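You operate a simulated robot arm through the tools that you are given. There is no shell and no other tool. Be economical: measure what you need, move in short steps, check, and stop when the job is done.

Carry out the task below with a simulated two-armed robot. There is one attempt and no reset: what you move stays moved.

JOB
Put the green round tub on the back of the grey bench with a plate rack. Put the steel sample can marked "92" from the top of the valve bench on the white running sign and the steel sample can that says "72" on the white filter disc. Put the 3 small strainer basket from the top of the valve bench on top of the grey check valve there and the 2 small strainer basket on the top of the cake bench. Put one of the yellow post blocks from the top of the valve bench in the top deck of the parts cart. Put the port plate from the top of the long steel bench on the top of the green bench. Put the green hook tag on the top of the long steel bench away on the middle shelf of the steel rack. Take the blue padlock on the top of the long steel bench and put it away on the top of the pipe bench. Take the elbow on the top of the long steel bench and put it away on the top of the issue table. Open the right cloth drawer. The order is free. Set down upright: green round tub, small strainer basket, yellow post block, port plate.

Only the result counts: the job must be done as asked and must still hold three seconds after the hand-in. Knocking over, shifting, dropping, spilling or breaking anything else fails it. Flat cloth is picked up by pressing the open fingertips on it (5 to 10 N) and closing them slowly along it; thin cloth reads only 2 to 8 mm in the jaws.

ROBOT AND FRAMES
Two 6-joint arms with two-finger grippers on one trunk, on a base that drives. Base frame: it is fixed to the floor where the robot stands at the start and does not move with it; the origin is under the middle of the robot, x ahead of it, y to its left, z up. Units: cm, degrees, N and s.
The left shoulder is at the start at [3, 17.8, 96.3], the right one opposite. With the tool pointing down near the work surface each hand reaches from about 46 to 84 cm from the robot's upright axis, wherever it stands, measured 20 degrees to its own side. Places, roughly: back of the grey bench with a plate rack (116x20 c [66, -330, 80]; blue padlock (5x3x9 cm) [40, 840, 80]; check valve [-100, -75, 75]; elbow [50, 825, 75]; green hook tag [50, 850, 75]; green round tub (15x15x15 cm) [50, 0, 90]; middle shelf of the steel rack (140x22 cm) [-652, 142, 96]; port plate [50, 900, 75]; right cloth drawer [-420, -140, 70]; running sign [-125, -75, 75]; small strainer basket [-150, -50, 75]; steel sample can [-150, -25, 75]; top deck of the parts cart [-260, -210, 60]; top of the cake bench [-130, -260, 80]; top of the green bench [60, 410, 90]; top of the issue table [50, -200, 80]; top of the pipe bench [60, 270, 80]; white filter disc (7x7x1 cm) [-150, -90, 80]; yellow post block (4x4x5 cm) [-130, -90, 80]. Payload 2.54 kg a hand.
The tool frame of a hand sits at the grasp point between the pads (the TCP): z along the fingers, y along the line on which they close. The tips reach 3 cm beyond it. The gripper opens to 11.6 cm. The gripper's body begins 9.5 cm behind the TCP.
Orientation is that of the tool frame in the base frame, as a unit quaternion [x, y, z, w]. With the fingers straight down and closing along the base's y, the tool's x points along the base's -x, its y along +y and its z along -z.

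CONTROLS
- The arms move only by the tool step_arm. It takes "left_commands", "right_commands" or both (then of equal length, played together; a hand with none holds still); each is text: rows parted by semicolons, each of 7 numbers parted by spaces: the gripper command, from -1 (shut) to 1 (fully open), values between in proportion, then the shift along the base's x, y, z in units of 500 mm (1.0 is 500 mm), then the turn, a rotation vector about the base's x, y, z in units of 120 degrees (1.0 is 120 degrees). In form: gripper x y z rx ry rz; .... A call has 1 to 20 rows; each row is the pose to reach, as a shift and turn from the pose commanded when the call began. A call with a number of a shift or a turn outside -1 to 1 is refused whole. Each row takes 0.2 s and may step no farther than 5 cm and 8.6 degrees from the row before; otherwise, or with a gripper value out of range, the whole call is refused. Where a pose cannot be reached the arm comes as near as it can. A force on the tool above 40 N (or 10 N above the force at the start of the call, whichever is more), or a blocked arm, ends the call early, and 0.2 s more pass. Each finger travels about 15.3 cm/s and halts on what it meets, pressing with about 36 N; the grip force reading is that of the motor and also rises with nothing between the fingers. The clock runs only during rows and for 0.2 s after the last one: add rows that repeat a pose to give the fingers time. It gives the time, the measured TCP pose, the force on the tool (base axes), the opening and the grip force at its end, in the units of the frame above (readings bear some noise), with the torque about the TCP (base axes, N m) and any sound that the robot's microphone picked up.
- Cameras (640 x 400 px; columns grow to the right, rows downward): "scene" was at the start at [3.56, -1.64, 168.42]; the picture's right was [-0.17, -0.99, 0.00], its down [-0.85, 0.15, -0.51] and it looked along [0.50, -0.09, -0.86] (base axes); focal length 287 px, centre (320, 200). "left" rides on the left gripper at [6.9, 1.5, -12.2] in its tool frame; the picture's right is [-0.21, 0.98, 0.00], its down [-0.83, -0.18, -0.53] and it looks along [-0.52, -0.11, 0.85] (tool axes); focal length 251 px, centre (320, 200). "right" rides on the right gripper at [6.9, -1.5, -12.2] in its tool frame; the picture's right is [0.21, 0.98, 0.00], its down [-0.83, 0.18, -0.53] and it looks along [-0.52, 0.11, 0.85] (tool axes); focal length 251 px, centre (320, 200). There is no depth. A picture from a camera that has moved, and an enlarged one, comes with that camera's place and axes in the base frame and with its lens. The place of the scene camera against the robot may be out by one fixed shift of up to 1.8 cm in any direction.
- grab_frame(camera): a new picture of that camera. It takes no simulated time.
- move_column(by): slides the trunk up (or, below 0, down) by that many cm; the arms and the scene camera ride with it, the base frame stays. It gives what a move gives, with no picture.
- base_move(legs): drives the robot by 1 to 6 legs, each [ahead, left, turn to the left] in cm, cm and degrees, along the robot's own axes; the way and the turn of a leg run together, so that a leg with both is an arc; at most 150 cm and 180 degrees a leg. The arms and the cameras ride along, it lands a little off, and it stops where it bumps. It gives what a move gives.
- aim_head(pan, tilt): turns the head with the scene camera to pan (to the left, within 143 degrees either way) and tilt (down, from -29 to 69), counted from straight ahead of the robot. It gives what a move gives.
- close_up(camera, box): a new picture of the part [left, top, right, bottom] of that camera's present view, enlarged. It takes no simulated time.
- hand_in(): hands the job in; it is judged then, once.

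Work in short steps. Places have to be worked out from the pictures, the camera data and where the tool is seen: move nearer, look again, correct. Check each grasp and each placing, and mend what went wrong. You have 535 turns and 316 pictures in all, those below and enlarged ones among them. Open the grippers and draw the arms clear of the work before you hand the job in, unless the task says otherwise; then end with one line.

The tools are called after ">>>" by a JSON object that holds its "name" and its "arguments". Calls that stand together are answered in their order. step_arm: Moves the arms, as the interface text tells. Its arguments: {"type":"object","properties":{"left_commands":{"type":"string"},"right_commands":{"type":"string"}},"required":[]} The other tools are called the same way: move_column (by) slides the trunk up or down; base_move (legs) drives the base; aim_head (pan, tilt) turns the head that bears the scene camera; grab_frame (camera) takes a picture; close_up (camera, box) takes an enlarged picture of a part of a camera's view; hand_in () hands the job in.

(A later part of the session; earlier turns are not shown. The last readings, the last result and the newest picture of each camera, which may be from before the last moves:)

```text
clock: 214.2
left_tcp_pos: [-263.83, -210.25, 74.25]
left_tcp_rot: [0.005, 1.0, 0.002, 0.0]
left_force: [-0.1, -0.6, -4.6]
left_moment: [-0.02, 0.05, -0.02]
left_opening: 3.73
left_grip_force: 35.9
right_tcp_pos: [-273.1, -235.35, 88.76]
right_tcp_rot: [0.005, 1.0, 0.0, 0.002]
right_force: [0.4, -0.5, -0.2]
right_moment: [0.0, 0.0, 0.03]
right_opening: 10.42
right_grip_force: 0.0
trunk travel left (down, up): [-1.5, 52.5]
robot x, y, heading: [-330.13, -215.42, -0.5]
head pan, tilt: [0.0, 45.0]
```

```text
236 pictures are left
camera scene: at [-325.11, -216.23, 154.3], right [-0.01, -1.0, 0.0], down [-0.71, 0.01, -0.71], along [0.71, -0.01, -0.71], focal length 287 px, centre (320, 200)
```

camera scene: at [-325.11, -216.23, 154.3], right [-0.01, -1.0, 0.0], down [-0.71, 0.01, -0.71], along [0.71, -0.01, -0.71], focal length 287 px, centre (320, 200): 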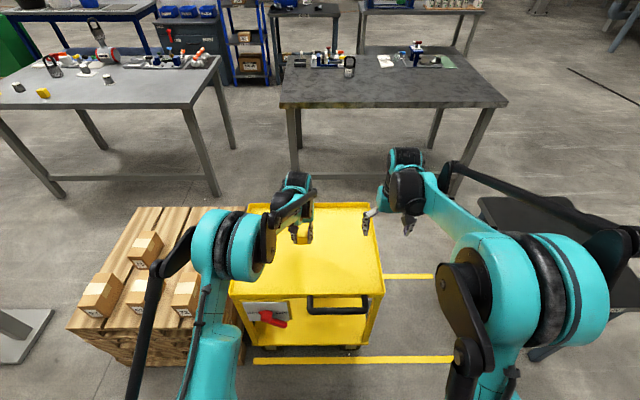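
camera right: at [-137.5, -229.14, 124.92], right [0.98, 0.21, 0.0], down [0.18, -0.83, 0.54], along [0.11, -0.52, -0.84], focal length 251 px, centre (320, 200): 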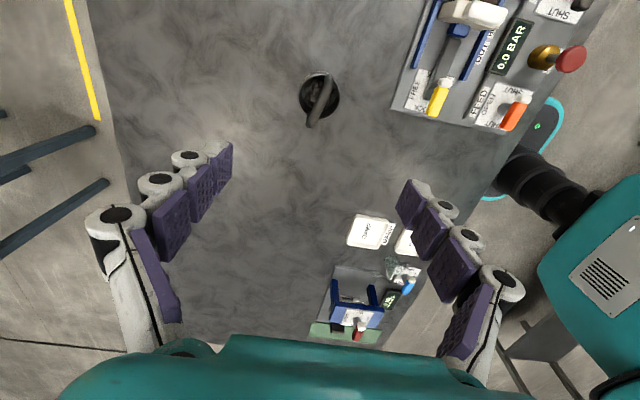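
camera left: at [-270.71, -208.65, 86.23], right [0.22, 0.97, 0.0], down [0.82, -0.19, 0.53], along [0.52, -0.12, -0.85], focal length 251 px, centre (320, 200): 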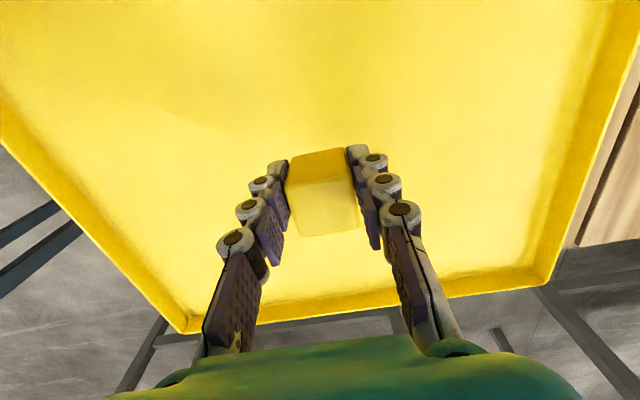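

Over the deck, inside its lip. Lower gently to contact.

>>> {"name": "step_arm", "arguments": {"left_commands": "-1 0 0 -0.06 0 0 0;-1 0 0 -0.12 0 0 0;-1 0 0 -0.15 0 0 0;-1 0 0 -0.165 0 0 0;-1 0 0 -0.175 0 0 0;-1 0 0 -0.175 0 0 0"}}

```text
clock: 215.6
left_tcp_pos: [-264.0, -210.13, 65.8]
left_tcp_rot: [0.005, 1.0, 0.001, 0.002]
left_force: [9.1, -0.8, 23.1]
left_moment: [-0.06, -0.35, -0.03]
left_opening: 3.72
left_grip_force: 35.9
right_tcp_pos: [-273.27, -235.33, 88.93]
right_tcp_rot: [0.005, 1.0, 0.001, 0.002]
right_force: [0.2, -0.6, -0.5]
right_moment: [-0.01, 0.0, 0.0]
right_opening: 10.42
right_grip_force: 0.1
trunk travel left (down, up): [-1.5, 52.5]
robot x, y, heading: [-330.18, -215.62, -0.8]
head pan, tilt: [0.0, 45.0]
```

Contact. Ease, open, rise.

>>> {"name": "step_arm", "arguments": {"left_commands": "-1 0 0 0.004 0 0 0;-1 0 0 0.006 0 0 0;-0.3 0 0 0.006 0 0 0;0.2 0 0 0.008 0 0 0;0.2 0 0 0.03 0 0 0;0.2 0 0 0.1 0 0 0;0.2 0 0 0.19 0 0 0;0.2 0 0 0.28 0 0 0;0.2 0 0 0.37 0 0 0;0.2 -0.05 0 0.46 0 0 0;0.2 -0.12 0.05 0.52 0 0 0;0.2 -0.2 0.08 0.56 0 0 0;0.2 -0.2 0.08 0.56 0 0 0"}}

>>> {"name": "grab_frame", "arguments": {"camera": "left"}}

```text
refused: row 10 steps farther than a row can; nothing moved
```

```text
235 pictures are left
camera left: at [-270.8, -208.65, 77.78], right [0.22, 0.97, 0.0], down [0.82, -0.19, 0.54], along [0.52, -0.12, -0.84], focal length 251 px, centre (320, 200)
```

left: 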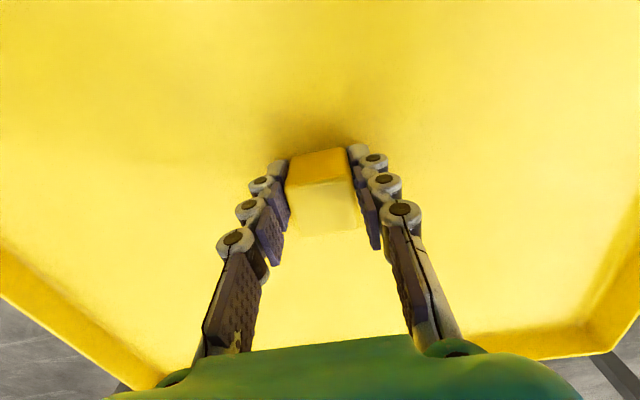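

Same with shorter steps.

>>> {"name": "step_arm", "arguments": {"left_commands": "-1 0 0 0.004 0 0 0;-1 0 0 0.006 0 0 0;-0.3 0 0 0.006 0 0 0;0.2 0 0 0.008 0 0 0;0.2 0 0 0.03 0 0 0;0.2 0 0 0.1 0 0 0;0.2 0 0 0.19 0 0 0;0.2 0 0 0.28 0 0 0;0.2 0 0 0.37 0 0 0;0.2 -0.04 0 0.44 0 0 0;0.2 -0.1 0.03 0.5 0 0 0;0.2 -0.18 0.06 0.52 0 0 0;0.2 -0.18 0.06 0.52 0 0 0"}}

>>> {"name": "grab_frame", "arguments": {"camera": "left"}}

```text
clock: 218.4
left_tcp_pos: [-272.93, -207.24, 91.59]
left_tcp_rot: [0.006, 1.0, 0.002, 0.001]
left_force: [-0.1, 0.6, -0.5]
left_moment: [0.0, 0.04, 0.01]
left_opening: 6.99
left_grip_force: 0.2
right_tcp_pos: [-273.09, -235.41, 88.61]
right_tcp_rot: [0.005, 1.0, 0.0, 0.002]
right_force: [-0.4, -0.2, 0.0]
right_moment: [0.0, 0.01, -0.01]
right_opening: 10.46
right_grip_force: 0.1
trunk travel left (down, up): [-1.5, 52.5]
robot x, y, heading: [-330.2, -215.61, -0.5]
head pan, tilt: [0.0, 45.0]
```

```text
234 pictures are left
camera left: at [-279.69, -205.66, 103.66], right [0.22, 0.97, 0.0], down [0.82, -0.19, 0.53], along [0.52, -0.12, -0.85], focal length 251 px, centre (320, 200)
```

left: 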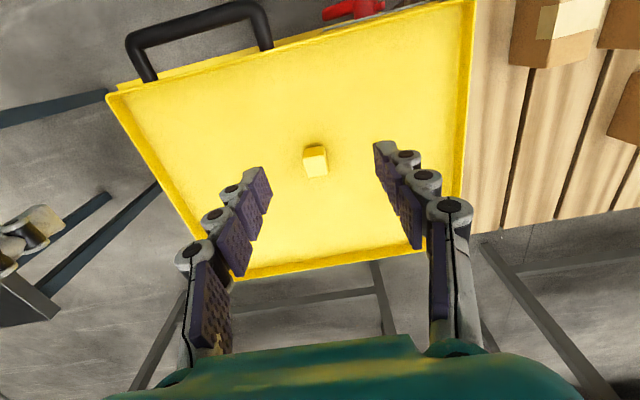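

The block stands on the deck. Now to the cloth drawer: raise trunk, turn round, and look.

>>> {"name": "move_column", "arguments": {"by": 20}}

>>> {"name": "base_move", "arguments": {"legs": [[0, 0, 180], [0, -65, 0]]}}

>>> {"name": "aim_head", "arguments": {"pan": 0, "tilt": 40}}

>>> {"name": "grab_frame", "arguments": {"camera": "scene"}}

```text
clock: 220.6
left_tcp_pos: [-272.84, -207.17, 111.67]
left_tcp_rot: [0.005, 1.0, 0.001, 0.0]
left_force: [0.1, 0.5, -0.9]
left_moment: [0.03, 0.0, 0.01]
left_opening: 6.97
left_grip_force: 0.1
right_tcp_pos: [-273.14, -235.34, 108.7]
right_tcp_rot: [0.005, 1.0, -0.001, 0.002]
right_force: [-0.7, 0.5, -0.3]
right_moment: [0.03, -0.01, -0.04]
right_opening: 10.42
right_grip_force: 0.2
trunk travel left (down, up): [-21.5, 32.5]
robot x, y, heading: [-330.23, -215.59, -0.4]
head pan, tilt: [0.0, 45.0]
```

```text
clock: 231.6
left_tcp_pos: [-386.82, -159.31, 111.56]
left_tcp_rot: [1.0, -0.005, 0.0, 0.0]
left_force: [-1.2, 0.0, -0.4]
left_moment: [-0.03, 0.0, -0.01]
left_opening: 6.96
left_grip_force: 0.1
right_tcp_pos: [-386.61, -131.26, 108.75]
right_tcp_rot: [1.0, -0.005, -0.001, -0.001]
right_force: [-0.1, 1.1, -1.0]
right_moment: [-0.04, 0.01, 0.02]
right_opening: 10.43
right_grip_force: 0.1
trunk travel left (down, up): [-21.5, 32.5]
robot x, y, heading: [-329.19, -151.03, 179.5]
head pan, tilt: [0.0, 45.0]
```

```text
clock: 232.2
left_tcp_pos: [-386.76, -159.36, 111.67]
left_tcp_rot: [1.0, -0.004, 0.001, 0.0]
left_force: [0.2, 0.1, 0.0]
left_moment: [0.02, 0.04, -0.04]
left_opening: 6.96
left_grip_force: 0.1
right_tcp_pos: [-386.68, -131.27, 108.8]
right_tcp_rot: [1.0, -0.006, -0.002, 0.001]
right_force: [-0.5, -0.4, 0.4]
right_moment: [0.03, 0.0, 0.03]
right_opening: 10.45
right_grip_force: 0.2
trunk travel left (down, up): [-21.5, 32.5]
robot x, y, heading: [-329.42, -150.68, 179.6]
head pan, tilt: [0.0, 40.0]
```

```text
233 pictures are left
camera scene: at [-335.15, -151.26, 175.02], right [0.01, 1.0, 0.0], down [0.64, -0.01, -0.77], along [-0.77, 0.01, -0.64], focal length 287 px, centre (320, 200)
```

scene: 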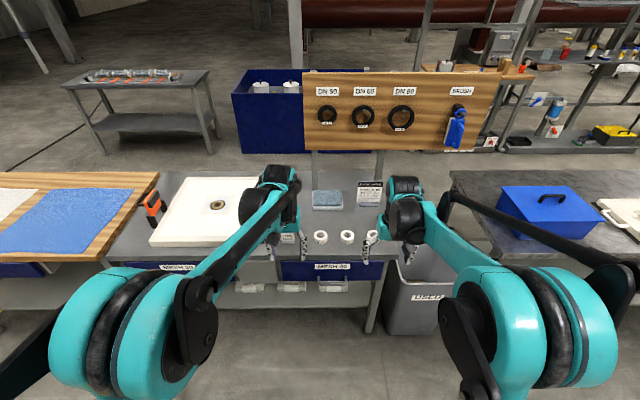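

Zooming on the two drawers.

>>> {"name": "close_up", "arguments": {"camera": "scene", "box": [240, 220, 400, 320]}}

>>> {"name": "grab_frame", "arguments": {"camera": "right"}}

```text
4.00 times, centred on (320, 270) of scene
camera zoom: at [-335.15, -151.26, 175.02], right [0.01, 1.0, 0.0], down [0.64, -0.01, -0.77], along [-0.77, 0.01, -0.64], focal length 1147 px, centre (320, -80)
```

zoom: 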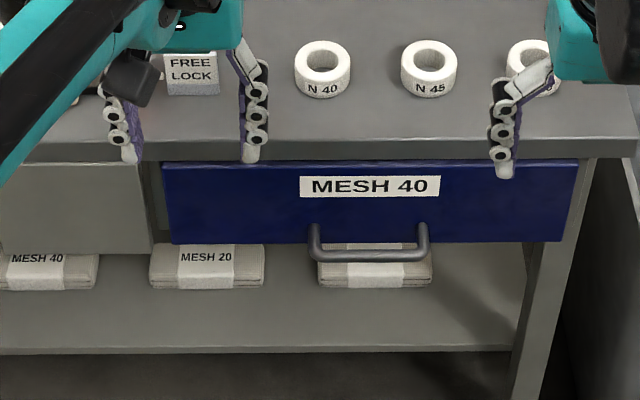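

```text
231 pictures are left
camera right: at [-379.6, -129.83, 120.92], right [0.2, -0.98, 0.0], down [-0.83, -0.17, 0.54], along [-0.53, -0.11, -0.84], focal length 251 px, centre (320, 200)
```

right: 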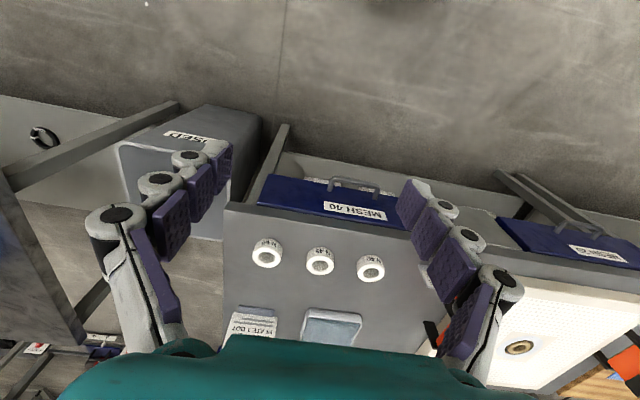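

The right drawer (MESH 40) has a U-handle around (-410,-145,63). I'll grip its bar with a 45° pitched tool. First turn the wrist 90°, then pitch 45° well away from the bench.

>>> {"name": "step_arm", "arguments": {"right_commands": "1 0.02 -0.01 0 0 0 0.07;1 0.04 -0.02 0 0 0 0.14;1 0.06 -0.03 0 0 0 0.21;1 0.08 -0.04 0 0 0 0.28;1 0.1 -0.05 0 0 0 0.35;1 0.1 -0.06 0 0 0 0.42;1 0.1 -0.07 0 0 0 0.49;1 0.1 -0.08 0 0 0 0.56;1 0.1 -0.09 0 0 0 0.63;1 0.1 -0.1 0 0 0 0.7;1 0.1 -0.11 0 0 0 0.75;1 0.1 -0.11 0 0 0 0.75"}}

>>> {"name": "step_arm", "arguments": {"right_commands": "0.2 0 -0.02 -0.02 0 0.06 0;0.2 0 -0.04 -0.08 0 0.12 0;0.2 0 -0.06 -0.14 0 0.18 0;0.2 0 -0.08 -0.2 0 0.24 0;0.2 0 -0.09 -0.26 0 0.3 0;0.2 0 -0.09 -0.32 0 0.36 0;0.2 0 -0.09 -0.36 0 0.375 0;0.2 0 -0.09 -0.36 0 0.375 0"}}

>>> {"name": "grab_frame", "arguments": {"camera": "right"}}

>>> {"name": "grab_frame", "arguments": {"camera": "scene"}}

```text
clock: 234.8
left_tcp_pos: [-386.79, -159.23, 111.72]
left_tcp_rot: [1.0, -0.004, 0.0, 0.001]
left_force: [0.2, 0.1, 0.6]
left_moment: [0.01, -0.01, 0.04]
left_opening: 6.93
left_grip_force: 0.0
right_tcp_pos: [-381.56, -136.67, 108.7]
right_tcp_rot: [0.71, 0.704, -0.001, 0.001]
right_force: [-0.4, 0.3, 0.1]
right_moment: [0.02, 0.0, 0.0]
right_opening: 11.59
right_grip_force: 0.0
trunk travel left (down, up): [-21.5, 32.5]
robot x, y, heading: [-329.18, -151.07, 179.4]
head pan, tilt: [0.0, 40.0]
```

```text
clock: 236.6
left_tcp_pos: [-386.73, -159.24, 111.72]
left_tcp_rot: [1.0, -0.004, 0.0, 0.001]
left_force: [0.8, -0.2, -0.1]
left_moment: [-0.01, 0.04, 0.0]
left_opening: 6.95
left_grip_force: 0.0
right_tcp_pos: [-385.65, -142.27, 96.99]
right_tcp_rot: [0.656, 0.65, -0.273, -0.268]
right_force: [0.0, -0.5, -0.1]
right_moment: [0.03, -0.04, 0.0]
right_opening: 6.97
right_grip_force: 0.1
right hand out of reach, approached as far as the arm can: row 6, 7, 8
trunk travel left (down, up): [-21.5, 32.5]
robot x, y, heading: [-329.39, -150.6, 179.4]
head pan, tilt: [0.0, 40.0]
```

```text
230 pictures are left
camera right: at [-378.02, -135.31, 106.58], right [0.69, 0.2, -0.69], down [0.5, -0.83, 0.26], along [-0.52, -0.53, -0.67], focal length 251 px, centre (320, 200)
```

right: 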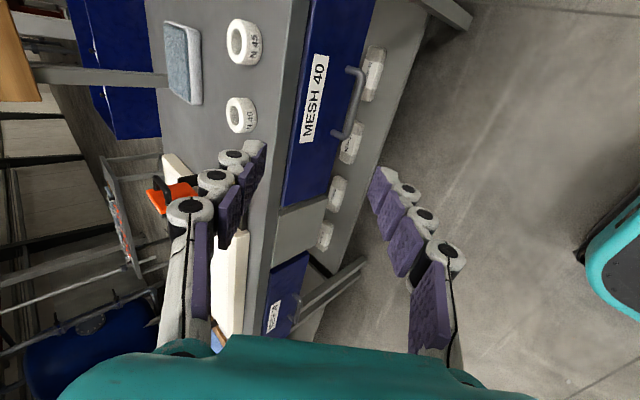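

```text
229 pictures are left
camera scene: at [-335.07, -151.23, 175.03], right [0.01, 1.0, 0.0], down [0.64, -0.01, -0.77], along [-0.77, 0.01, -0.64], focal length 287 px, centre (320, 200)
```

scene: 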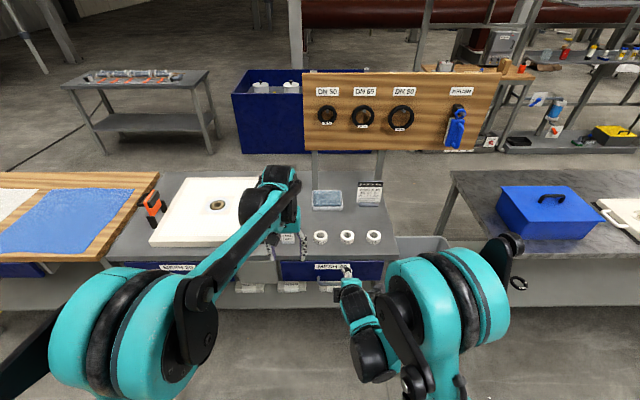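

Handle estimated at (-409,-144.6,63). Move to a pre-grasp pose 15 cm back along the tool axis.

>>> {"name": "step_arm", "arguments": {"right_commands": "-0.2 -0.04 -0.01 -0.08 0 0 0;-0.2 -0.08 -0.02 -0.16 0 0 0;-0.2 -0.12 -0.03 -0.24 0 0 0;-0.2 -0.17 -0.04 -0.32 0 0 0;-0.2 -0.21 -0.046 -0.38 0 0 0;-0.2 -0.23 -0.046 -0.42 0 0 0;-0.2 -0.23 -0.046 -0.42 0 0 0"}}

>>> {"name": "grab_frame", "arguments": {"camera": "right"}}

>>> {"name": "close_up", "arguments": {"camera": "scene", "box": [260, 220, 420, 340]}}

```text
clock: 238.2
left_tcp_pos: [-386.74, -159.31, 111.82]
left_tcp_rot: [1.0, -0.004, 0.0, -0.001]
left_force: [0.2, 0.0, -0.3]
left_moment: [-0.01, 0.0, -0.01]
left_opening: 6.97
left_grip_force: 0.1
right_tcp_pos: [-399.94, -145.16, 76.53]
right_tcp_rot: [0.656, 0.651, -0.272, -0.268]
right_force: [-0.2, 1.1, -0.6]
right_moment: [-0.01, 0.0, 0.01]
right_opening: 4.65
right_grip_force: 0.2
right hand out of reach, approached as far as the arm can: row 1, 2, 3, 4, 5, 6, 7
trunk travel left (down, up): [-21.5, 32.5]
robot x, y, heading: [-329.33, -150.46, 179.5]
head pan, tilt: [0.0, 40.0]
```

```text
228 pictures are left
camera right: at [-392.26, -138.28, 86.25], right [0.69, 0.21, -0.69], down [0.5, -0.83, 0.26], along [-0.52, -0.52, -0.68], focal length 251 px, centre (320, 200)
```

right: 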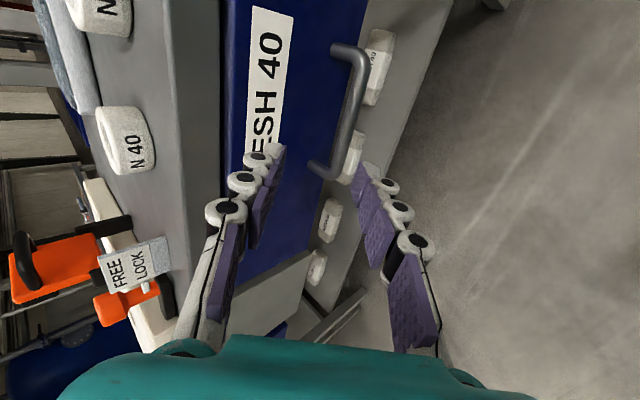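

```text
3.33 times, centred on (340, 280) of scene
camera zoom: at [-335.12, -151.25, 175.03], right [0.01, 1.0, 0.0], down [0.64, -0.01, -0.77], along [-0.77, 0.01, -0.64], focal length 956 px, centre (253, -67)
```

zoom: 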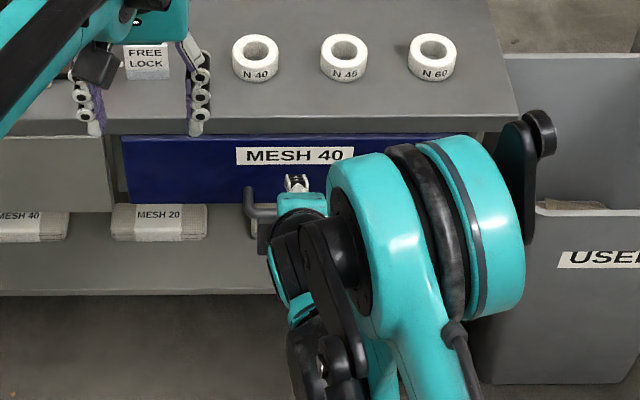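

Refined: bar at ≈(-408.6,-143.6,63.3). Lower the trunk 11 cm for better arm posture, then check.

>>> {"name": "move_column", "arguments": {"by": -11}}

>>> {"name": "grab_frame", "arguments": {"camera": "right"}}

```text
clock: 239.6
left_tcp_pos: [-386.64, -159.3, 100.6]
left_tcp_rot: [1.0, -0.005, -0.001, 0.002]
left_force: [0.5, 0.0, 0.8]
left_moment: [-0.02, 0.02, 0.04]
left_opening: 6.93
left_grip_force: 0.0
right_tcp_pos: [-399.9, -145.22, 65.72]
right_tcp_rot: [0.657, 0.651, -0.272, -0.267]
right_force: [-1.0, 0.7, -0.3]
right_moment: [-0.03, -0.02, -0.03]
right_opening: 4.65
right_grip_force: 0.0
trunk travel left (down, up): [-10.5, 43.5]
robot x, y, heading: [-329.33, -150.79, 179.5]
head pan, tilt: [0.0, 40.0]
```

```text
226 pictures are left
camera right: at [-392.26, -138.28, 75.3], right [0.69, 0.21, -0.69], down [0.5, -0.83, 0.26], along [-0.52, -0.53, -0.68], focal length 251 px, centre (320, 200)
```

right: 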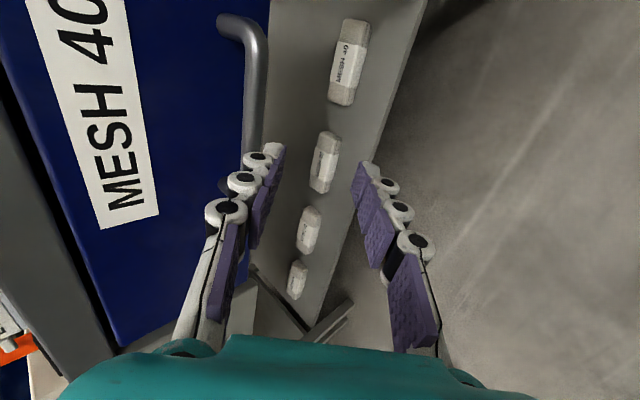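

With the new parallax the bar is at ≈(-407.5,-143.2,65). Move to pre-grasp 8 cm up the tool axis.

>>> {"name": "step_arm", "arguments": {"right_commands": "-0.2 0 0.02 0.05 0 0 0;-0.2 -0.02 0.04 0.1 0 0 0;-0.2 -0.04 0.04 0.1 0 0 0;-0.2 -0.04 0.04 0.1 0 0 0"}}

>>> {"name": "grab_frame", "arguments": {"camera": "right"}}

```text
clock: 240.6
left_tcp_pos: [-386.77, -159.46, 100.66]
left_tcp_rot: [1.0, -0.004, 0.001, 0.002]
left_force: [-0.2, 0.4, -1.0]
left_moment: [0.01, 0.02, -0.01]
left_opening: 6.94
left_grip_force: 0.1
right_tcp_pos: [-401.77, -143.19, 70.59]
right_tcp_rot: [0.656, 0.651, -0.272, -0.268]
right_force: [0.8, 0.3, 0.4]
right_moment: [0.03, 0.01, 0.0]
right_opening: 4.65
right_grip_force: 0.0
trunk travel left (down, up): [-10.5, 43.5]
robot x, y, heading: [-329.86, -150.84, 179.4]
head pan, tilt: [0.0, 40.0]
```

```text
225 pictures are left
camera right: at [-394.23, -136.29, 80.29], right [0.69, 0.21, -0.69], down [0.5, -0.83, 0.26], along [-0.52, -0.53, -0.68], focal length 251 px, centre (320, 200)
```

right: 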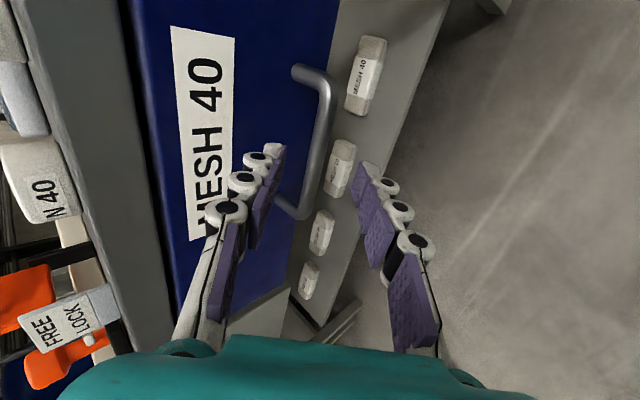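

The bar lies exactly on the tool axis, about 6–7 cm ahead. Advance 4 cm along the axis and look.

>>> {"name": "step_arm", "arguments": {"right_commands": "-0.2 -0.02 0 -0.02 0 0 0;-0.2 -0.04 0 -0.04 0 0 0;-0.2 -0.057 0 -0.057 0 0 0;-0.2 -0.057 0 -0.057 0 0 0"}}

>>> {"name": "grab_frame", "arguments": {"camera": "right"}}

```text
clock: 241.6
left_tcp_pos: [-386.87, -159.28, 100.64]
left_tcp_rot: [1.0, -0.004, -0.001, 0.001]
left_force: [-0.4, 0.6, 0.7]
left_moment: [-0.03, -0.02, -0.01]
left_opening: 6.94
left_grip_force: 0.1
right_tcp_pos: [-404.69, -143.17, 67.8]
right_tcp_rot: [0.657, 0.651, -0.272, -0.268]
right_force: [0.2, -0.1, -0.3]
right_moment: [-0.02, -0.01, 0.01]
right_opening: 4.66
right_grip_force: 0.0
trunk travel left (down, up): [-10.5, 43.5]
robot x, y, heading: [-329.6, -150.7, 179.3]
head pan, tilt: [0.0, 40.0]
```

```text
224 pictures are left
camera right: at [-397.1, -136.29, 77.42], right [0.69, 0.2, -0.69], down [0.5, -0.83, 0.26], along [-0.52, -0.53, -0.68], focal length 251 px, centre (320, 200)
```

right: 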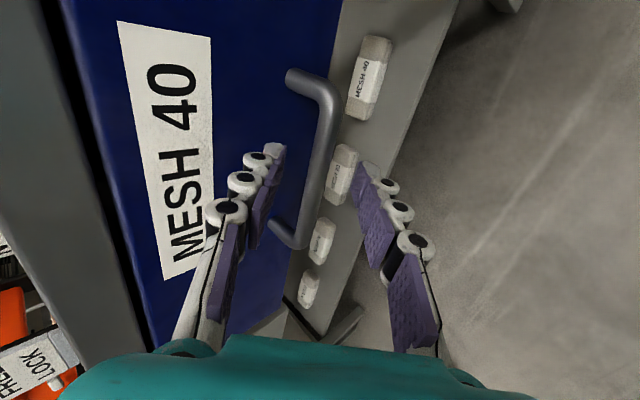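

The bar is now right at the fingertips. Advance 1.7 cm more and close.

>>> {"name": "step_arm", "arguments": {"right_commands": "-0.2 -0.012 0 -0.012 0 0 0;-0.2 -0.024 0 -0.024 0 0 0;-0.2 -0.024 0 -0.024 0 0 0;-0.6 -0.024 0 -0.024 0 0 0;-1 -0.024 0 -0.024 0 0 0;-1 -0.024 0 -0.024 0 0 0;-1 -0.024 0 -0.024 0 0 0"}}

>>> {"name": "grab_frame", "arguments": {"camera": "right"}}

```text
clock: 243.2
left_tcp_pos: [-386.82, -159.27, 100.71]
left_tcp_rot: [1.0, -0.004, 0.001, 0.0]
left_force: [-0.3, 0.2, 0.9]
left_moment: [0.02, -0.01, -0.02]
left_opening: 6.96
left_grip_force: 0.0
right_tcp_pos: [-405.89, -143.19, 66.53]
right_tcp_rot: [0.656, 0.651, -0.273, -0.268]
right_force: [-0.8, -0.1, 6.5]
right_moment: [0.59, 0.09, 0.38]
right_opening: 1.29
right_grip_force: 39.5
trunk travel left (down, up): [-10.5, 43.5]
robot x, y, heading: [-329.52, -150.75, 179.4]
head pan, tilt: [0.0, 40.0]
```

```text
223 pictures are left
camera right: at [-398.28, -136.28, 76.26], right [0.69, 0.21, -0.69], down [0.5, -0.83, 0.26], along [-0.52, -0.52, -0.67], focal length 251 px, centre (320, 200)
```

right: 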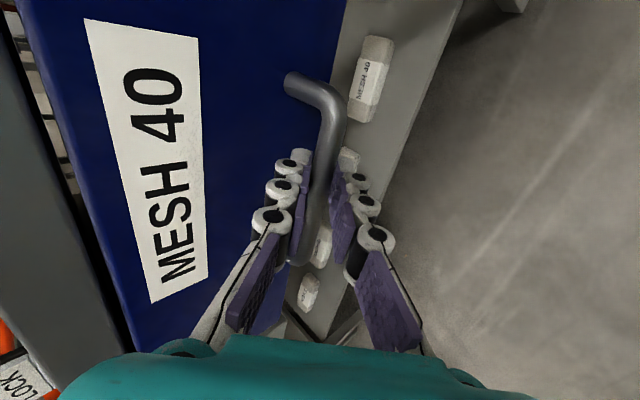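

Handle gripped (1.3 cm). I pull by backing the base, first 10 cm.

>>> {"name": "base_move", "arguments": {"legs": [[-10, 0, 0]]}}

>>> {"name": "grab_frame", "arguments": {"camera": "right"}}

```text
clock: 244.4
left_tcp_pos: [-376.74, -159.4, 100.69]
left_tcp_rot: [1.0, -0.005, -0.001, 0.001]
left_force: [0.4, -0.7, 0.9]
left_moment: [0.0, -0.02, 0.0]
left_opening: 6.97
left_grip_force: 0.0
right_tcp_pos: [-395.87, -143.16, 66.66]
right_tcp_rot: [0.657, 0.65, -0.272, -0.268]
right_force: [0.7, 6.0, 7.0]
right_moment: [0.65, 0.08, 0.28]
right_opening: 1.31
right_grip_force: 39.6
trunk travel left (down, up): [-10.5, 43.5]
robot x, y, heading: [-319.7, -150.8, 179.3]
head pan, tilt: [0.0, 40.0]
```

```text
222 pictures are left
camera right: at [-388.27, -136.31, 76.26], right [0.69, 0.2, -0.69], down [0.5, -0.83, 0.26], along [-0.52, -0.52, -0.68], focal length 251 px, centre (320, 200)
```

right: 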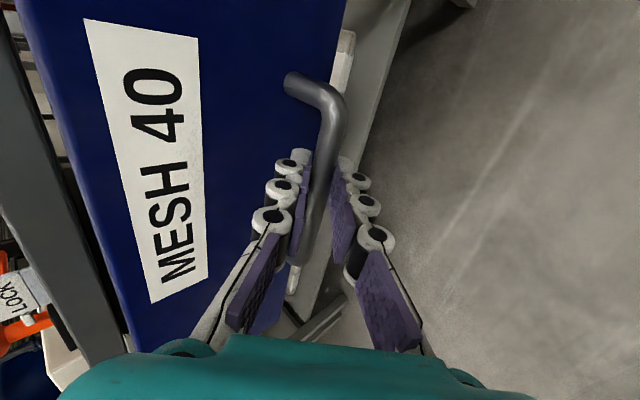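

The drawer follows. A pallet is behind the robot, so I pull the rest with the arm.

>>> {"name": "step_arm", "arguments": {"right_commands": "-1 0.04 0 0 0 0 0;-1 0.08 0 0 0 0 0;-1 0.12 0 0 0 0 0;-1 0.16 0 0 0 0 0;-1 0.2 0 0 0 0 0;-1 0.24 0 0 0 0 0;-1 0.28 0 0 0 0 0;-1 0.32 0 0 0 0 0;-1 0.32 0 0 0 0 0"}}

>>> {"name": "grab_frame", "arguments": {"camera": "scene"}}

```text
clock: 246.4
left_tcp_pos: [-376.82, -159.41, 100.5]
left_tcp_rot: [1.0, -0.005, 0.0, 0.001]
left_force: [0.7, 0.0, -0.6]
left_moment: [-0.01, -0.03, 0.05]
left_opening: 6.97
left_grip_force: 0.1
right_tcp_pos: [-388.55, -145.07, 69.68]
right_tcp_rot: [0.657, 0.651, -0.271, -0.267]
right_force: [0.5, 0.0, -0.6]
right_moment: [0.01, 0.01, 0.0]
right_opening: 0.01
right_grip_force: 28.2
right hand out of reach, approached as far as the arm can: row 4, 5, 6, 7, 8, 9
trunk travel left (down, up): [-10.5, 43.5]
robot x, y, heading: [-319.51, -150.89, 179.2]
head pan, tilt: [0.0, 40.0]
```

```text
221 pictures are left
camera scene: at [-325.25, -151.32, 164.02], right [0.01, 1.0, 0.0], down [0.64, -0.01, -0.77], along [-0.77, 0.01, -0.64], focal length 287 px, centre (320, 200)
```

scene: 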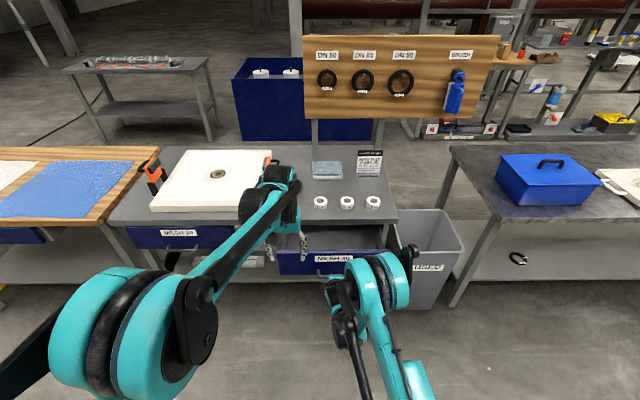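

The arm hit its inner limit and slipped off; the drawer is out ~13 cm. I withdraw up and will grip the drawer's front panel from above with a vertical tool.

>>> {"name": "step_arm", "arguments": {"right_commands": "-1 0 0 0.03 0 0 0;-1 0 0 0.1 0 0 0;-1 0 0 0.18 0 0 0;-1 0 0 0.26 0 0 0;-1 0 0 0.34 0 0 0;-1 0 0 0.42 0 -0.06 0;-1 0 0 0.5 0 -0.12 0;-1 0 0 0.5 0 -0.18 0;-1 0 0 0.5 0 -0.24 0;-1 0 0 0.5 0 -0.3 0;0 0 0 0.5 0 -0.36 0;0 0 0 0.5 0 -0.375 0;0 0 0 0.5 0 -0.375 0"}}

>>> {"name": "grab_frame", "arguments": {"camera": "right"}}

>>> {"name": "close_up", "arguments": {"camera": "scene", "box": [240, 180, 440, 320]}}

```text
clock: 249.2
left_tcp_pos: [-376.79, -159.38, 100.64]
left_tcp_rot: [1.0, -0.006, 0.0, 0.001]
left_force: [-1.0, 0.1, 0.7]
left_moment: [0.01, 0.05, 0.0]
left_opening: 6.94
left_grip_force: 0.0
right_tcp_pos: [-388.48, -144.96, 94.58]
right_tcp_rot: [0.711, 0.703, 0.001, 0.001]
right_force: [0.5, -0.6, 0.5]
right_moment: [0.0, -0.02, 0.02]
right_opening: 5.81
right_grip_force: 0.0
trunk travel left (down, up): [-10.5, 43.5]
robot x, y, heading: [-319.59, -150.99, 179.3]
head pan, tilt: [0.0, 40.0]
```

```text
220 pictures are left
camera right: at [-389.78, -138.05, 106.75], right [0.98, 0.2, 0.0], down [0.17, -0.83, 0.54], along [0.11, -0.52, -0.84], focal length 251 px, centre (320, 200)
```

right: 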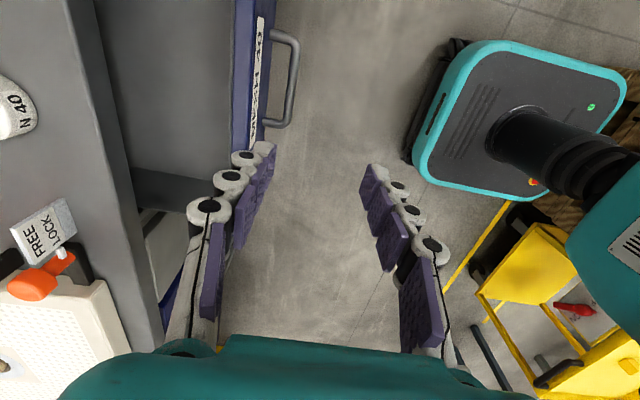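

```text
2.86 times, centred on (340, 250) of scene
camera zoom: at [-325.2, -151.34, 164.02], right [0.01, 1.0, 0.0], down [0.64, -0.01, -0.77], along [-0.77, 0.01, -0.64], focal length 819 px, centre (263, 57)
```

zoom: 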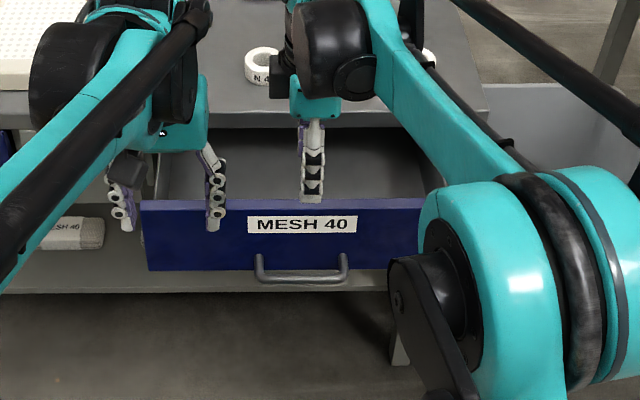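

The drawer is 15 cm out; its front panel top edge is at x≈-397.5. Position the straddling fingers above it.

>>> {"name": "step_arm", "arguments": {"right_commands": "0 -0.09 0 0 0 0 0;0 -0.178 0 0 0 0 0;0 -0.178 0 -0.09 0 0 0;0 -0.178 0 -0.18 0 0 0;0 -0.178 0 -0.26 0 0 0;0 -0.178 0 -0.26 0 0 0"}}

>>> {"name": "grab_frame", "arguments": {"camera": "right"}}

```text
clock: 250.6
left_tcp_pos: [-376.77, -159.31, 100.62]
left_tcp_rot: [1.0, -0.005, 0.0, 0.001]
left_force: [0.0, 0.6, -0.5]
left_moment: [0.02, 0.01, -0.02]
left_opening: 6.98
left_grip_force: 0.0
right_tcp_pos: [-397.26, -144.94, 81.44]
right_tcp_rot: [0.711, 0.704, 0.0, 0.002]
right_force: [-1.3, -0.1, -0.3]
right_moment: [0.0, 0.01, -0.02]
right_opening: 5.81
right_grip_force: 0.1
trunk travel left (down, up): [-10.5, 43.5]
robot x, y, heading: [-319.8, -151.03, 179.5]
head pan, tilt: [0.0, 40.0]
```

```text
218 pictures are left
camera right: at [-398.73, -138.0, 93.64], right [0.98, 0.2, 0.0], down [0.17, -0.83, 0.54], along [0.11, -0.52, -0.84], focal length 251 px, centre (320, 200)
```

right: 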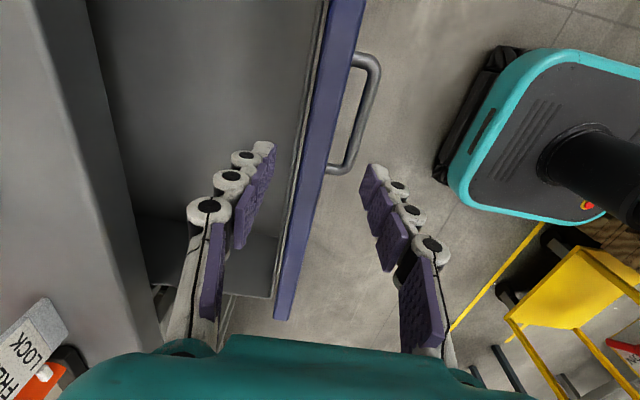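

Panel lies between the fingers. Lower 7 cm and grip it.

>>> {"name": "step_arm", "arguments": {"right_commands": "0 0 0 -0.06 0 0 0;0 0 0 -0.12 0 0 0;0 0 0 -0.14 0 0 0;-0.5 0 0 -0.14 0 0 0;-1 0 0 -0.14 0 0 0;-1 0 0 -0.14 0 0 0;-1 0 0 -0.14 0 0 0"}}

>>> {"name": "grab_frame", "arguments": {"camera": "right"}}

```text
clock: 252.2
left_tcp_pos: [-376.91, -159.41, 100.57]
left_tcp_rot: [1.0, -0.005, 0.0, 0.001]
left_force: [-0.1, -0.1, -0.6]
left_moment: [0.0, 0.03, 0.02]
left_opening: 6.95
left_grip_force: 0.1
right_tcp_pos: [-397.34, -144.91, 74.45]
right_tcp_rot: [0.71, 0.705, 0.0, 0.001]
right_force: [1.4, 0.2, -3.3]
right_moment: [0.11, -0.04, 0.55]
right_opening: 2.73
right_grip_force: 44.9
trunk travel left (down, up): [-10.5, 43.5]
robot x, y, heading: [-319.18, -150.92, 179.5]
head pan, tilt: [0.0, 40.0]
```

```text
217 pictures are left
camera right: at [-398.79, -138.08, 86.67], right [0.98, 0.21, 0.0], down [0.17, -0.83, 0.54], along [0.11, -0.52, -0.84], focal length 251 px, centre (320, 200)
```

right: 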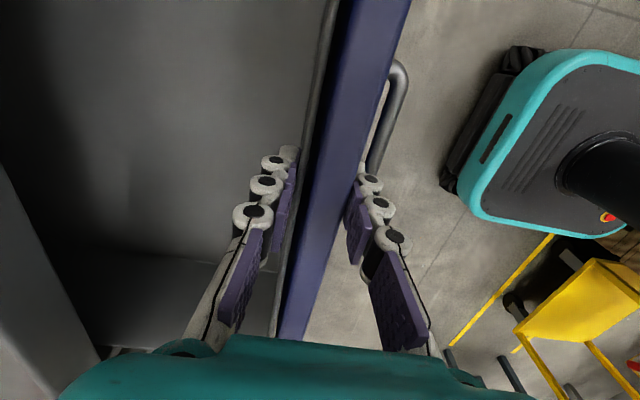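

Panel gripped (2.7 cm). Pull with the arm.

>>> {"name": "step_arm", "arguments": {"right_commands": "-1 0.03 0 0 0 0 0;-1 0.06 0 0 0 0 0;-1 0.1 0 0 0 0 0;-1 0.14 0 0 0 0 0;-1 0.18 0 0 0 0 0;-1 0.22 0 0 0 0 0;-1 0.26 0 0 0 0 0;-1 0.3 0 0 0 0 0;-1 0.3 0 0 0 0 0"}}

>>> {"name": "grab_frame", "arguments": {"camera": "right"}}

```text
clock: 253.8
left_tcp_pos: [-376.8, -159.47, 100.62]
left_tcp_rot: [1.0, -0.004, 0.0, 0.001]
left_force: [0.5, 0.8, -0.1]
left_moment: [0.0, 0.0, -0.01]
left_opening: 6.96
left_grip_force: 0.0
right_tcp_pos: [-385.21, -145.0, 74.47]
right_tcp_rot: [0.71, 0.704, -0.006, -0.004]
right_force: [-8.1, -0.4, -10.6]
right_moment: [0.2, 0.09, 0.49]
right_opening: 2.74
right_grip_force: 44.8
trunk travel left (down, up): [-10.5, 43.5]
robot x, y, heading: [-319.64, -151.21, 179.6]
head pan, tilt: [0.0, 40.0]
stopped in row 8 (right hand): the force on the tool passed its limit at 60 N (the readings are from after the stop); the commanded pose is now the measured one
```

```text
216 pictures are left
camera right: at [-386.44, -138.09, 86.7], right [0.98, 0.21, -0.02], down [0.18, -0.83, 0.53], along [0.1, -0.52, -0.85], focal length 251 px, centre (320, 200)
```

right: 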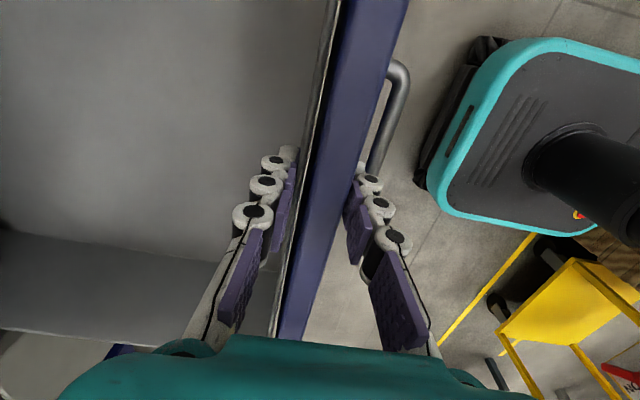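

It reached its stop at 27 cm — fully open. Release, rise, and straighten the wrist.

>>> {"name": "step_arm", "arguments": {"right_commands": "-0.3 0 0 0 0 0 0;0.1 0 0 0 0 0 0;0.1 0 0 0.06 0 0 0;0.1 0 0 0.15 0 0 0;0.1 0 0 0.24 0 0 0;0.1 0 0 0.33 0 0 0;0.1 0 0 0.42 0 0 0;0.1 0 0 0.5 0 0 -0.07;0.1 0 0 0.55 0 0 -0.14;0.1 0 0 0.6 0 0 -0.21;0.1 0 0 0.6 0 0 -0.28;0.1 0 0 0.6 0 0 -0.35;0.1 0 0 0.6 0 0 -0.42;0.1 0 0 0.6 0 0 -0.49;0.1 0 0 0.6 0 0 -0.56;0.1 0 0 0.6 0 0 -0.63;0.1 0 0 0.6 0 0 -0.7;0.1 0 0 0.6 0 0 -0.75;0.1 0 0 0.6 0 0 -0.75"}}

>>> {"name": "grab_frame", "arguments": {"camera": "scene"}}

```text
clock: 257.8
left_tcp_pos: [-376.85, -159.44, 100.64]
left_tcp_rot: [1.0, -0.005, 0.001, 0.001]
left_force: [0.1, 0.3, 0.2]
left_moment: [0.01, 0.02, -0.01]
left_opening: 6.99
left_grip_force: 0.1
right_tcp_pos: [-385.0, -144.98, 104.76]
right_tcp_rot: [1.0, -0.006, -0.001, -0.009]
right_force: [1.0, -0.2, -1.2]
right_moment: [-0.05, -0.01, 0.04]
right_opening: 6.37
right_grip_force: 0.0
trunk travel left (down, up): [-10.5, 43.5]
robot x, y, heading: [-319.47, -151.13, 179.3]
head pan, tilt: [0.0, 40.0]
```

```text
215 pictures are left
camera scene: at [-325.2, -151.34, 164.02], right [0.01, 1.0, 0.0], down [0.64, -0.01, -0.77], along [-0.77, 0.01, -0.64], focal length 287 px, centre (320, 200)
```

scene: 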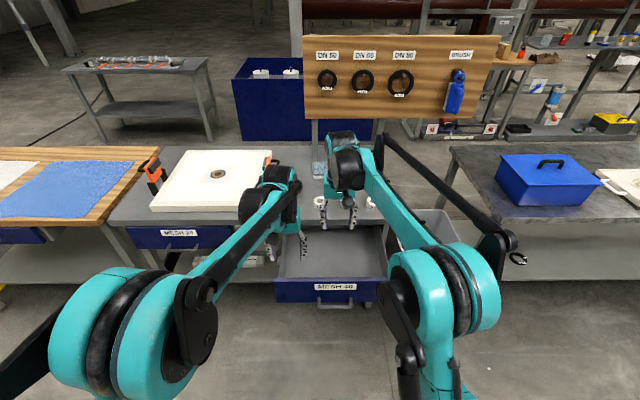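

Drawer is fully open. Now to the long steel bench at y≈860: drive out of the aisle first and check the way.

>>> {"name": "base_move", "arguments": {"legs": [[0, -150, 0], [0, -46, 0], [0, 0, -179.4]]}}

>>> {"name": "aim_head", "arguments": {"pan": 0, "tilt": 25}}

>>> {"name": "grab_frame", "arguments": {"camera": "scene"}}

```text
clock: 275.0
left_tcp_pos: [-260.18, 53.19, 100.68]
left_tcp_rot: [0.01, 1.0, 0.001, 0.0]
left_force: [1.3, -0.1, 0.7]
left_moment: [0.02, 0.0, 0.0]
left_opening: 7.0
left_grip_force: 0.2
right_tcp_pos: [-252.1, 38.68, 104.7]
right_tcp_rot: [0.009, 1.0, -0.008, 0.002]
right_force: [-0.2, -0.6, 0.4]
right_moment: [0.01, 0.0, -0.01]
right_opening: 6.37
right_grip_force: 0.1
trunk travel left (down, up): [-10.5, 43.5]
robot x, y, heading: [-317.4, 45.15, -1.1]
head pan, tilt: [0.0, 40.0]
```

```text
clock: 275.7
left_tcp_pos: [-260.2, 53.14, 100.63]
left_tcp_rot: [0.009, 1.0, 0.0, 0.0]
left_force: [0.1, -1.1, -0.3]
left_moment: [0.0, -0.02, 0.02]
left_opening: 6.97
left_grip_force: 0.0
right_tcp_pos: [-252.21, 38.71, 104.59]
right_tcp_rot: [0.011, 1.0, -0.009, 0.002]
right_force: [0.8, 0.8, 0.3]
right_moment: [0.03, 0.0, 0.03]
right_opening: 6.41
right_grip_force: 0.0
trunk travel left (down, up): [-10.5, 43.5]
robot x, y, heading: [-317.8, 45.8, -1.0]
head pan, tilt: [0.0, 25.0]
```

```text
214 pictures are left
camera scene: at [-311.41, 44.58, 166.35], right [-0.02, -1.0, 0.0], down [-0.42, 0.01, -0.91], along [0.91, -0.02, -0.42], focal length 287 px, centre (320, 200)
```

scene: 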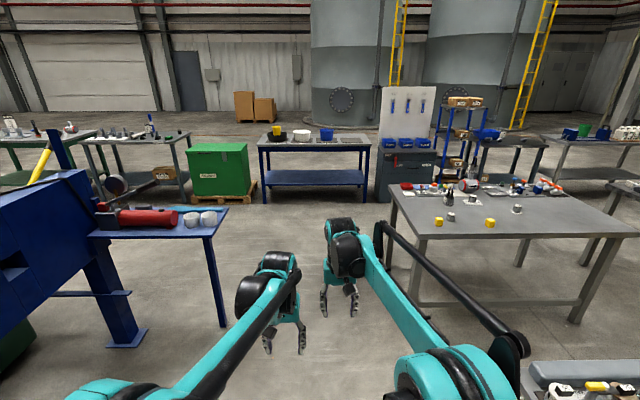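

Passage is clear. Drive through to the main corridor and then along it toward y≈700, checking on the way.

>>> {"name": "base_move", "arguments": {"legs": [[140, 0, 1], [133, 0, 0], [0, 150, 0], [0, 150, 0], [0, 150, 0]]}}

>>> {"name": "aim_head", "arguments": {"pan": 60, "tilt": 25}}

>>> {"name": "grab_frame", "arguments": {"camera": "scene"}}

```text
clock: 309.9
left_tcp_pos: [14.34, 499.86, 100.48]
left_tcp_rot: [-0.002, 1.0, -0.001, 0.001]
left_force: [-0.2, -0.7, -0.6]
left_moment: [-0.01, 0.01, 0.0]
left_opening: 6.94
left_grip_force: 0.0
right_tcp_pos: [22.77, 485.49, 104.7]
right_tcp_rot: [-0.001, 1.0, -0.008, 0.001]
right_force: [-0.1, -0.6, 0.2]
right_moment: [-0.04, -0.03, 0.03]
right_opening: 6.37
right_grip_force: 0.1
trunk travel left (down, up): [-10.5, 43.5]
robot x, y, heading: [-42.7, 490.35, 0.3]
head pan, tilt: [0.0, 25.0]
```

```text
clock: 311.2
left_tcp_pos: [14.31, 499.71, 100.69]
left_tcp_rot: [-0.002, 1.0, 0.001, 0.0]
left_force: [-0.2, -0.7, 0.1]
left_moment: [-0.02, 0.0, 0.01]
left_opening: 6.91
left_grip_force: 0.0
right_tcp_pos: [22.69, 485.43, 104.56]
right_tcp_rot: [-0.002, 1.0, -0.008, 0.002]
right_force: [0.3, -0.4, 0.1]
right_moment: [0.05, -0.02, 0.01]
right_opening: 6.37
right_grip_force: 0.0
trunk travel left (down, up): [-10.5, 43.5]
robot x, y, heading: [-42.45, 490.28, 0.1]
head pan, tilt: [60.0, 25.0]
```

```text
213 pictures are left
camera scene: at [-41.35, 497.96, 166.36], right [0.87, -0.5, 0.0], down [-0.21, -0.37, -0.91], along [0.45, 0.79, -0.42], focal length 287 px, centre (320, 200)
```

scene: 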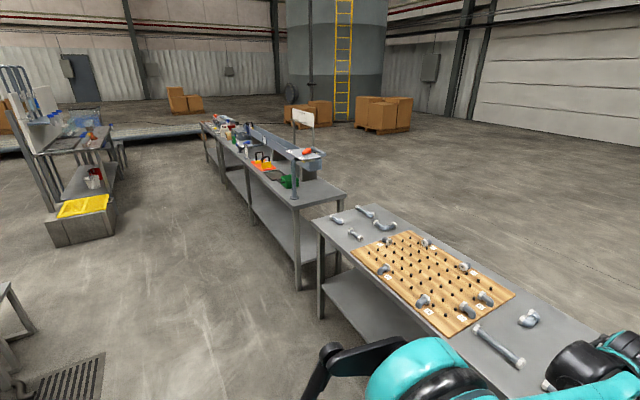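

Long steel bench is ahead with coloured items. Continue to y≈860.

>>> {"name": "base_move", "arguments": {"legs": [[0, 150, 0], [0, 150, 0], [0, 65, 0]]}}

>>> {"name": "aim_head", "arguments": {"pan": 0, "tilt": 42}}

>>> {"name": "grab_frame", "arguments": {"camera": "scene"}}

```text
clock: 328.9
left_tcp_pos: [14.17, 863.11, 100.63]
left_tcp_rot: [-0.002, 1.0, -0.001, 0.001]
left_force: [-0.5, 0.5, -0.2]
left_moment: [0.01, 0.0, 0.01]
left_opening: 6.95
left_grip_force: 0.1
right_tcp_pos: [22.59, 848.66, 104.68]
right_tcp_rot: [-0.001, 1.0, -0.008, 0.002]
right_force: [-0.1, -0.4, -0.6]
right_moment: [0.03, -0.05, -0.01]
right_opening: 6.38
right_grip_force: 0.1
trunk travel left (down, up): [-10.5, 43.5]
robot x, y, heading: [-42.99, 853.72, 0.3]
head pan, tilt: [60.0, 25.0]
```

```text
clock: 330.1
left_tcp_pos: [14.14, 863.04, 100.6]
left_tcp_rot: [-0.002, 1.0, 0.001, 0.0]
left_force: [-0.2, 0.4, 0.0]
left_moment: [0.01, 0.02, 0.0]
left_opening: 6.96
left_grip_force: 0.0
right_tcp_pos: [22.46, 848.83, 104.64]
right_tcp_rot: [-0.001, 1.0, -0.008, 0.002]
right_force: [0.2, 0.5, 0.3]
right_moment: [-0.01, 0.0, 0.01]
right_opening: 6.38
right_grip_force: 0.0
trunk travel left (down, up): [-10.5, 43.5]
robot x, y, heading: [-42.41, 853.66, 0.2]
head pan, tilt: [0.0, 42.0]
```

```text
212 pictures are left
camera scene: at [-37.73, 853.38, 163.73], right [0.0, -1.0, 0.0], down [-0.67, 0.0, -0.74], along [0.74, 0.0, -0.67], focal length 287 px, centre (320, 200)
```

scene: 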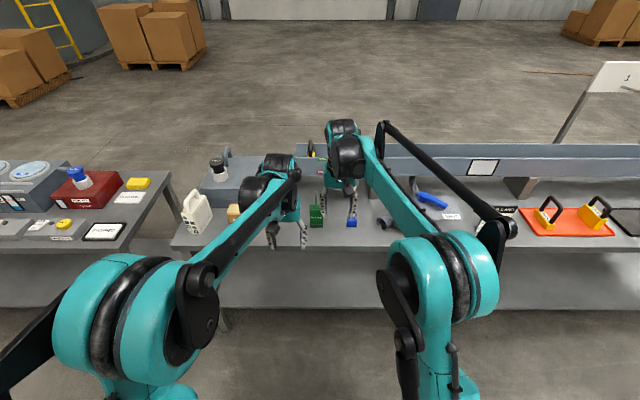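

Zooming in on the bench.

>>> {"name": "close_up", "arguments": {"camera": "scene", "box": [160, 130, 480, 270]}}

>>> {"name": "grab_frame", "arguments": {"camera": "left"}}

>>> {"name": "grab_frame", "arguments": {"camera": "right"}}

```text
2.00 times, centred on (320, 200) of scene
camera zoom: at [-37.73, 853.38, 163.73], right [0.0, -1.0, 0.0], down [-0.67, 0.0, -0.74], along [0.74, 0.0, -0.67], focal length 573 px, centre (320, 200)
```

zoom: 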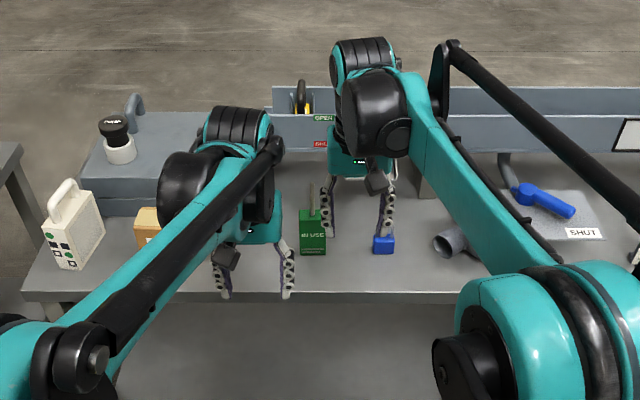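

```text
210 pictures are left
camera left: at [7.34, 864.53, 112.67], right [0.21, 0.98, 0.0], down [0.83, -0.18, 0.53], along [0.52, -0.11, -0.85], focal length 251 px, centre (320, 200)
```

left: 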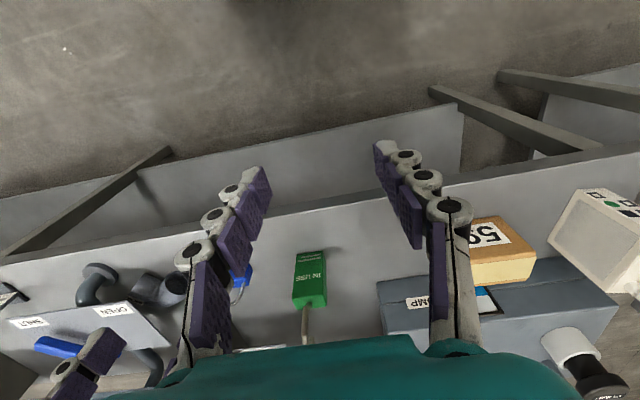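

```text
209 pictures are left
camera right: at [15.66, 847.3, 116.84], right [-0.22, 0.98, -0.02], down [0.82, 0.19, 0.53], along [0.52, 0.1, -0.85], focal length 251 px, centre (320, 200)
```

right: 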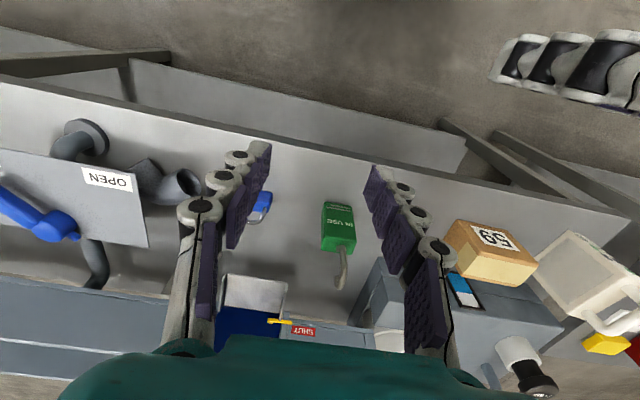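

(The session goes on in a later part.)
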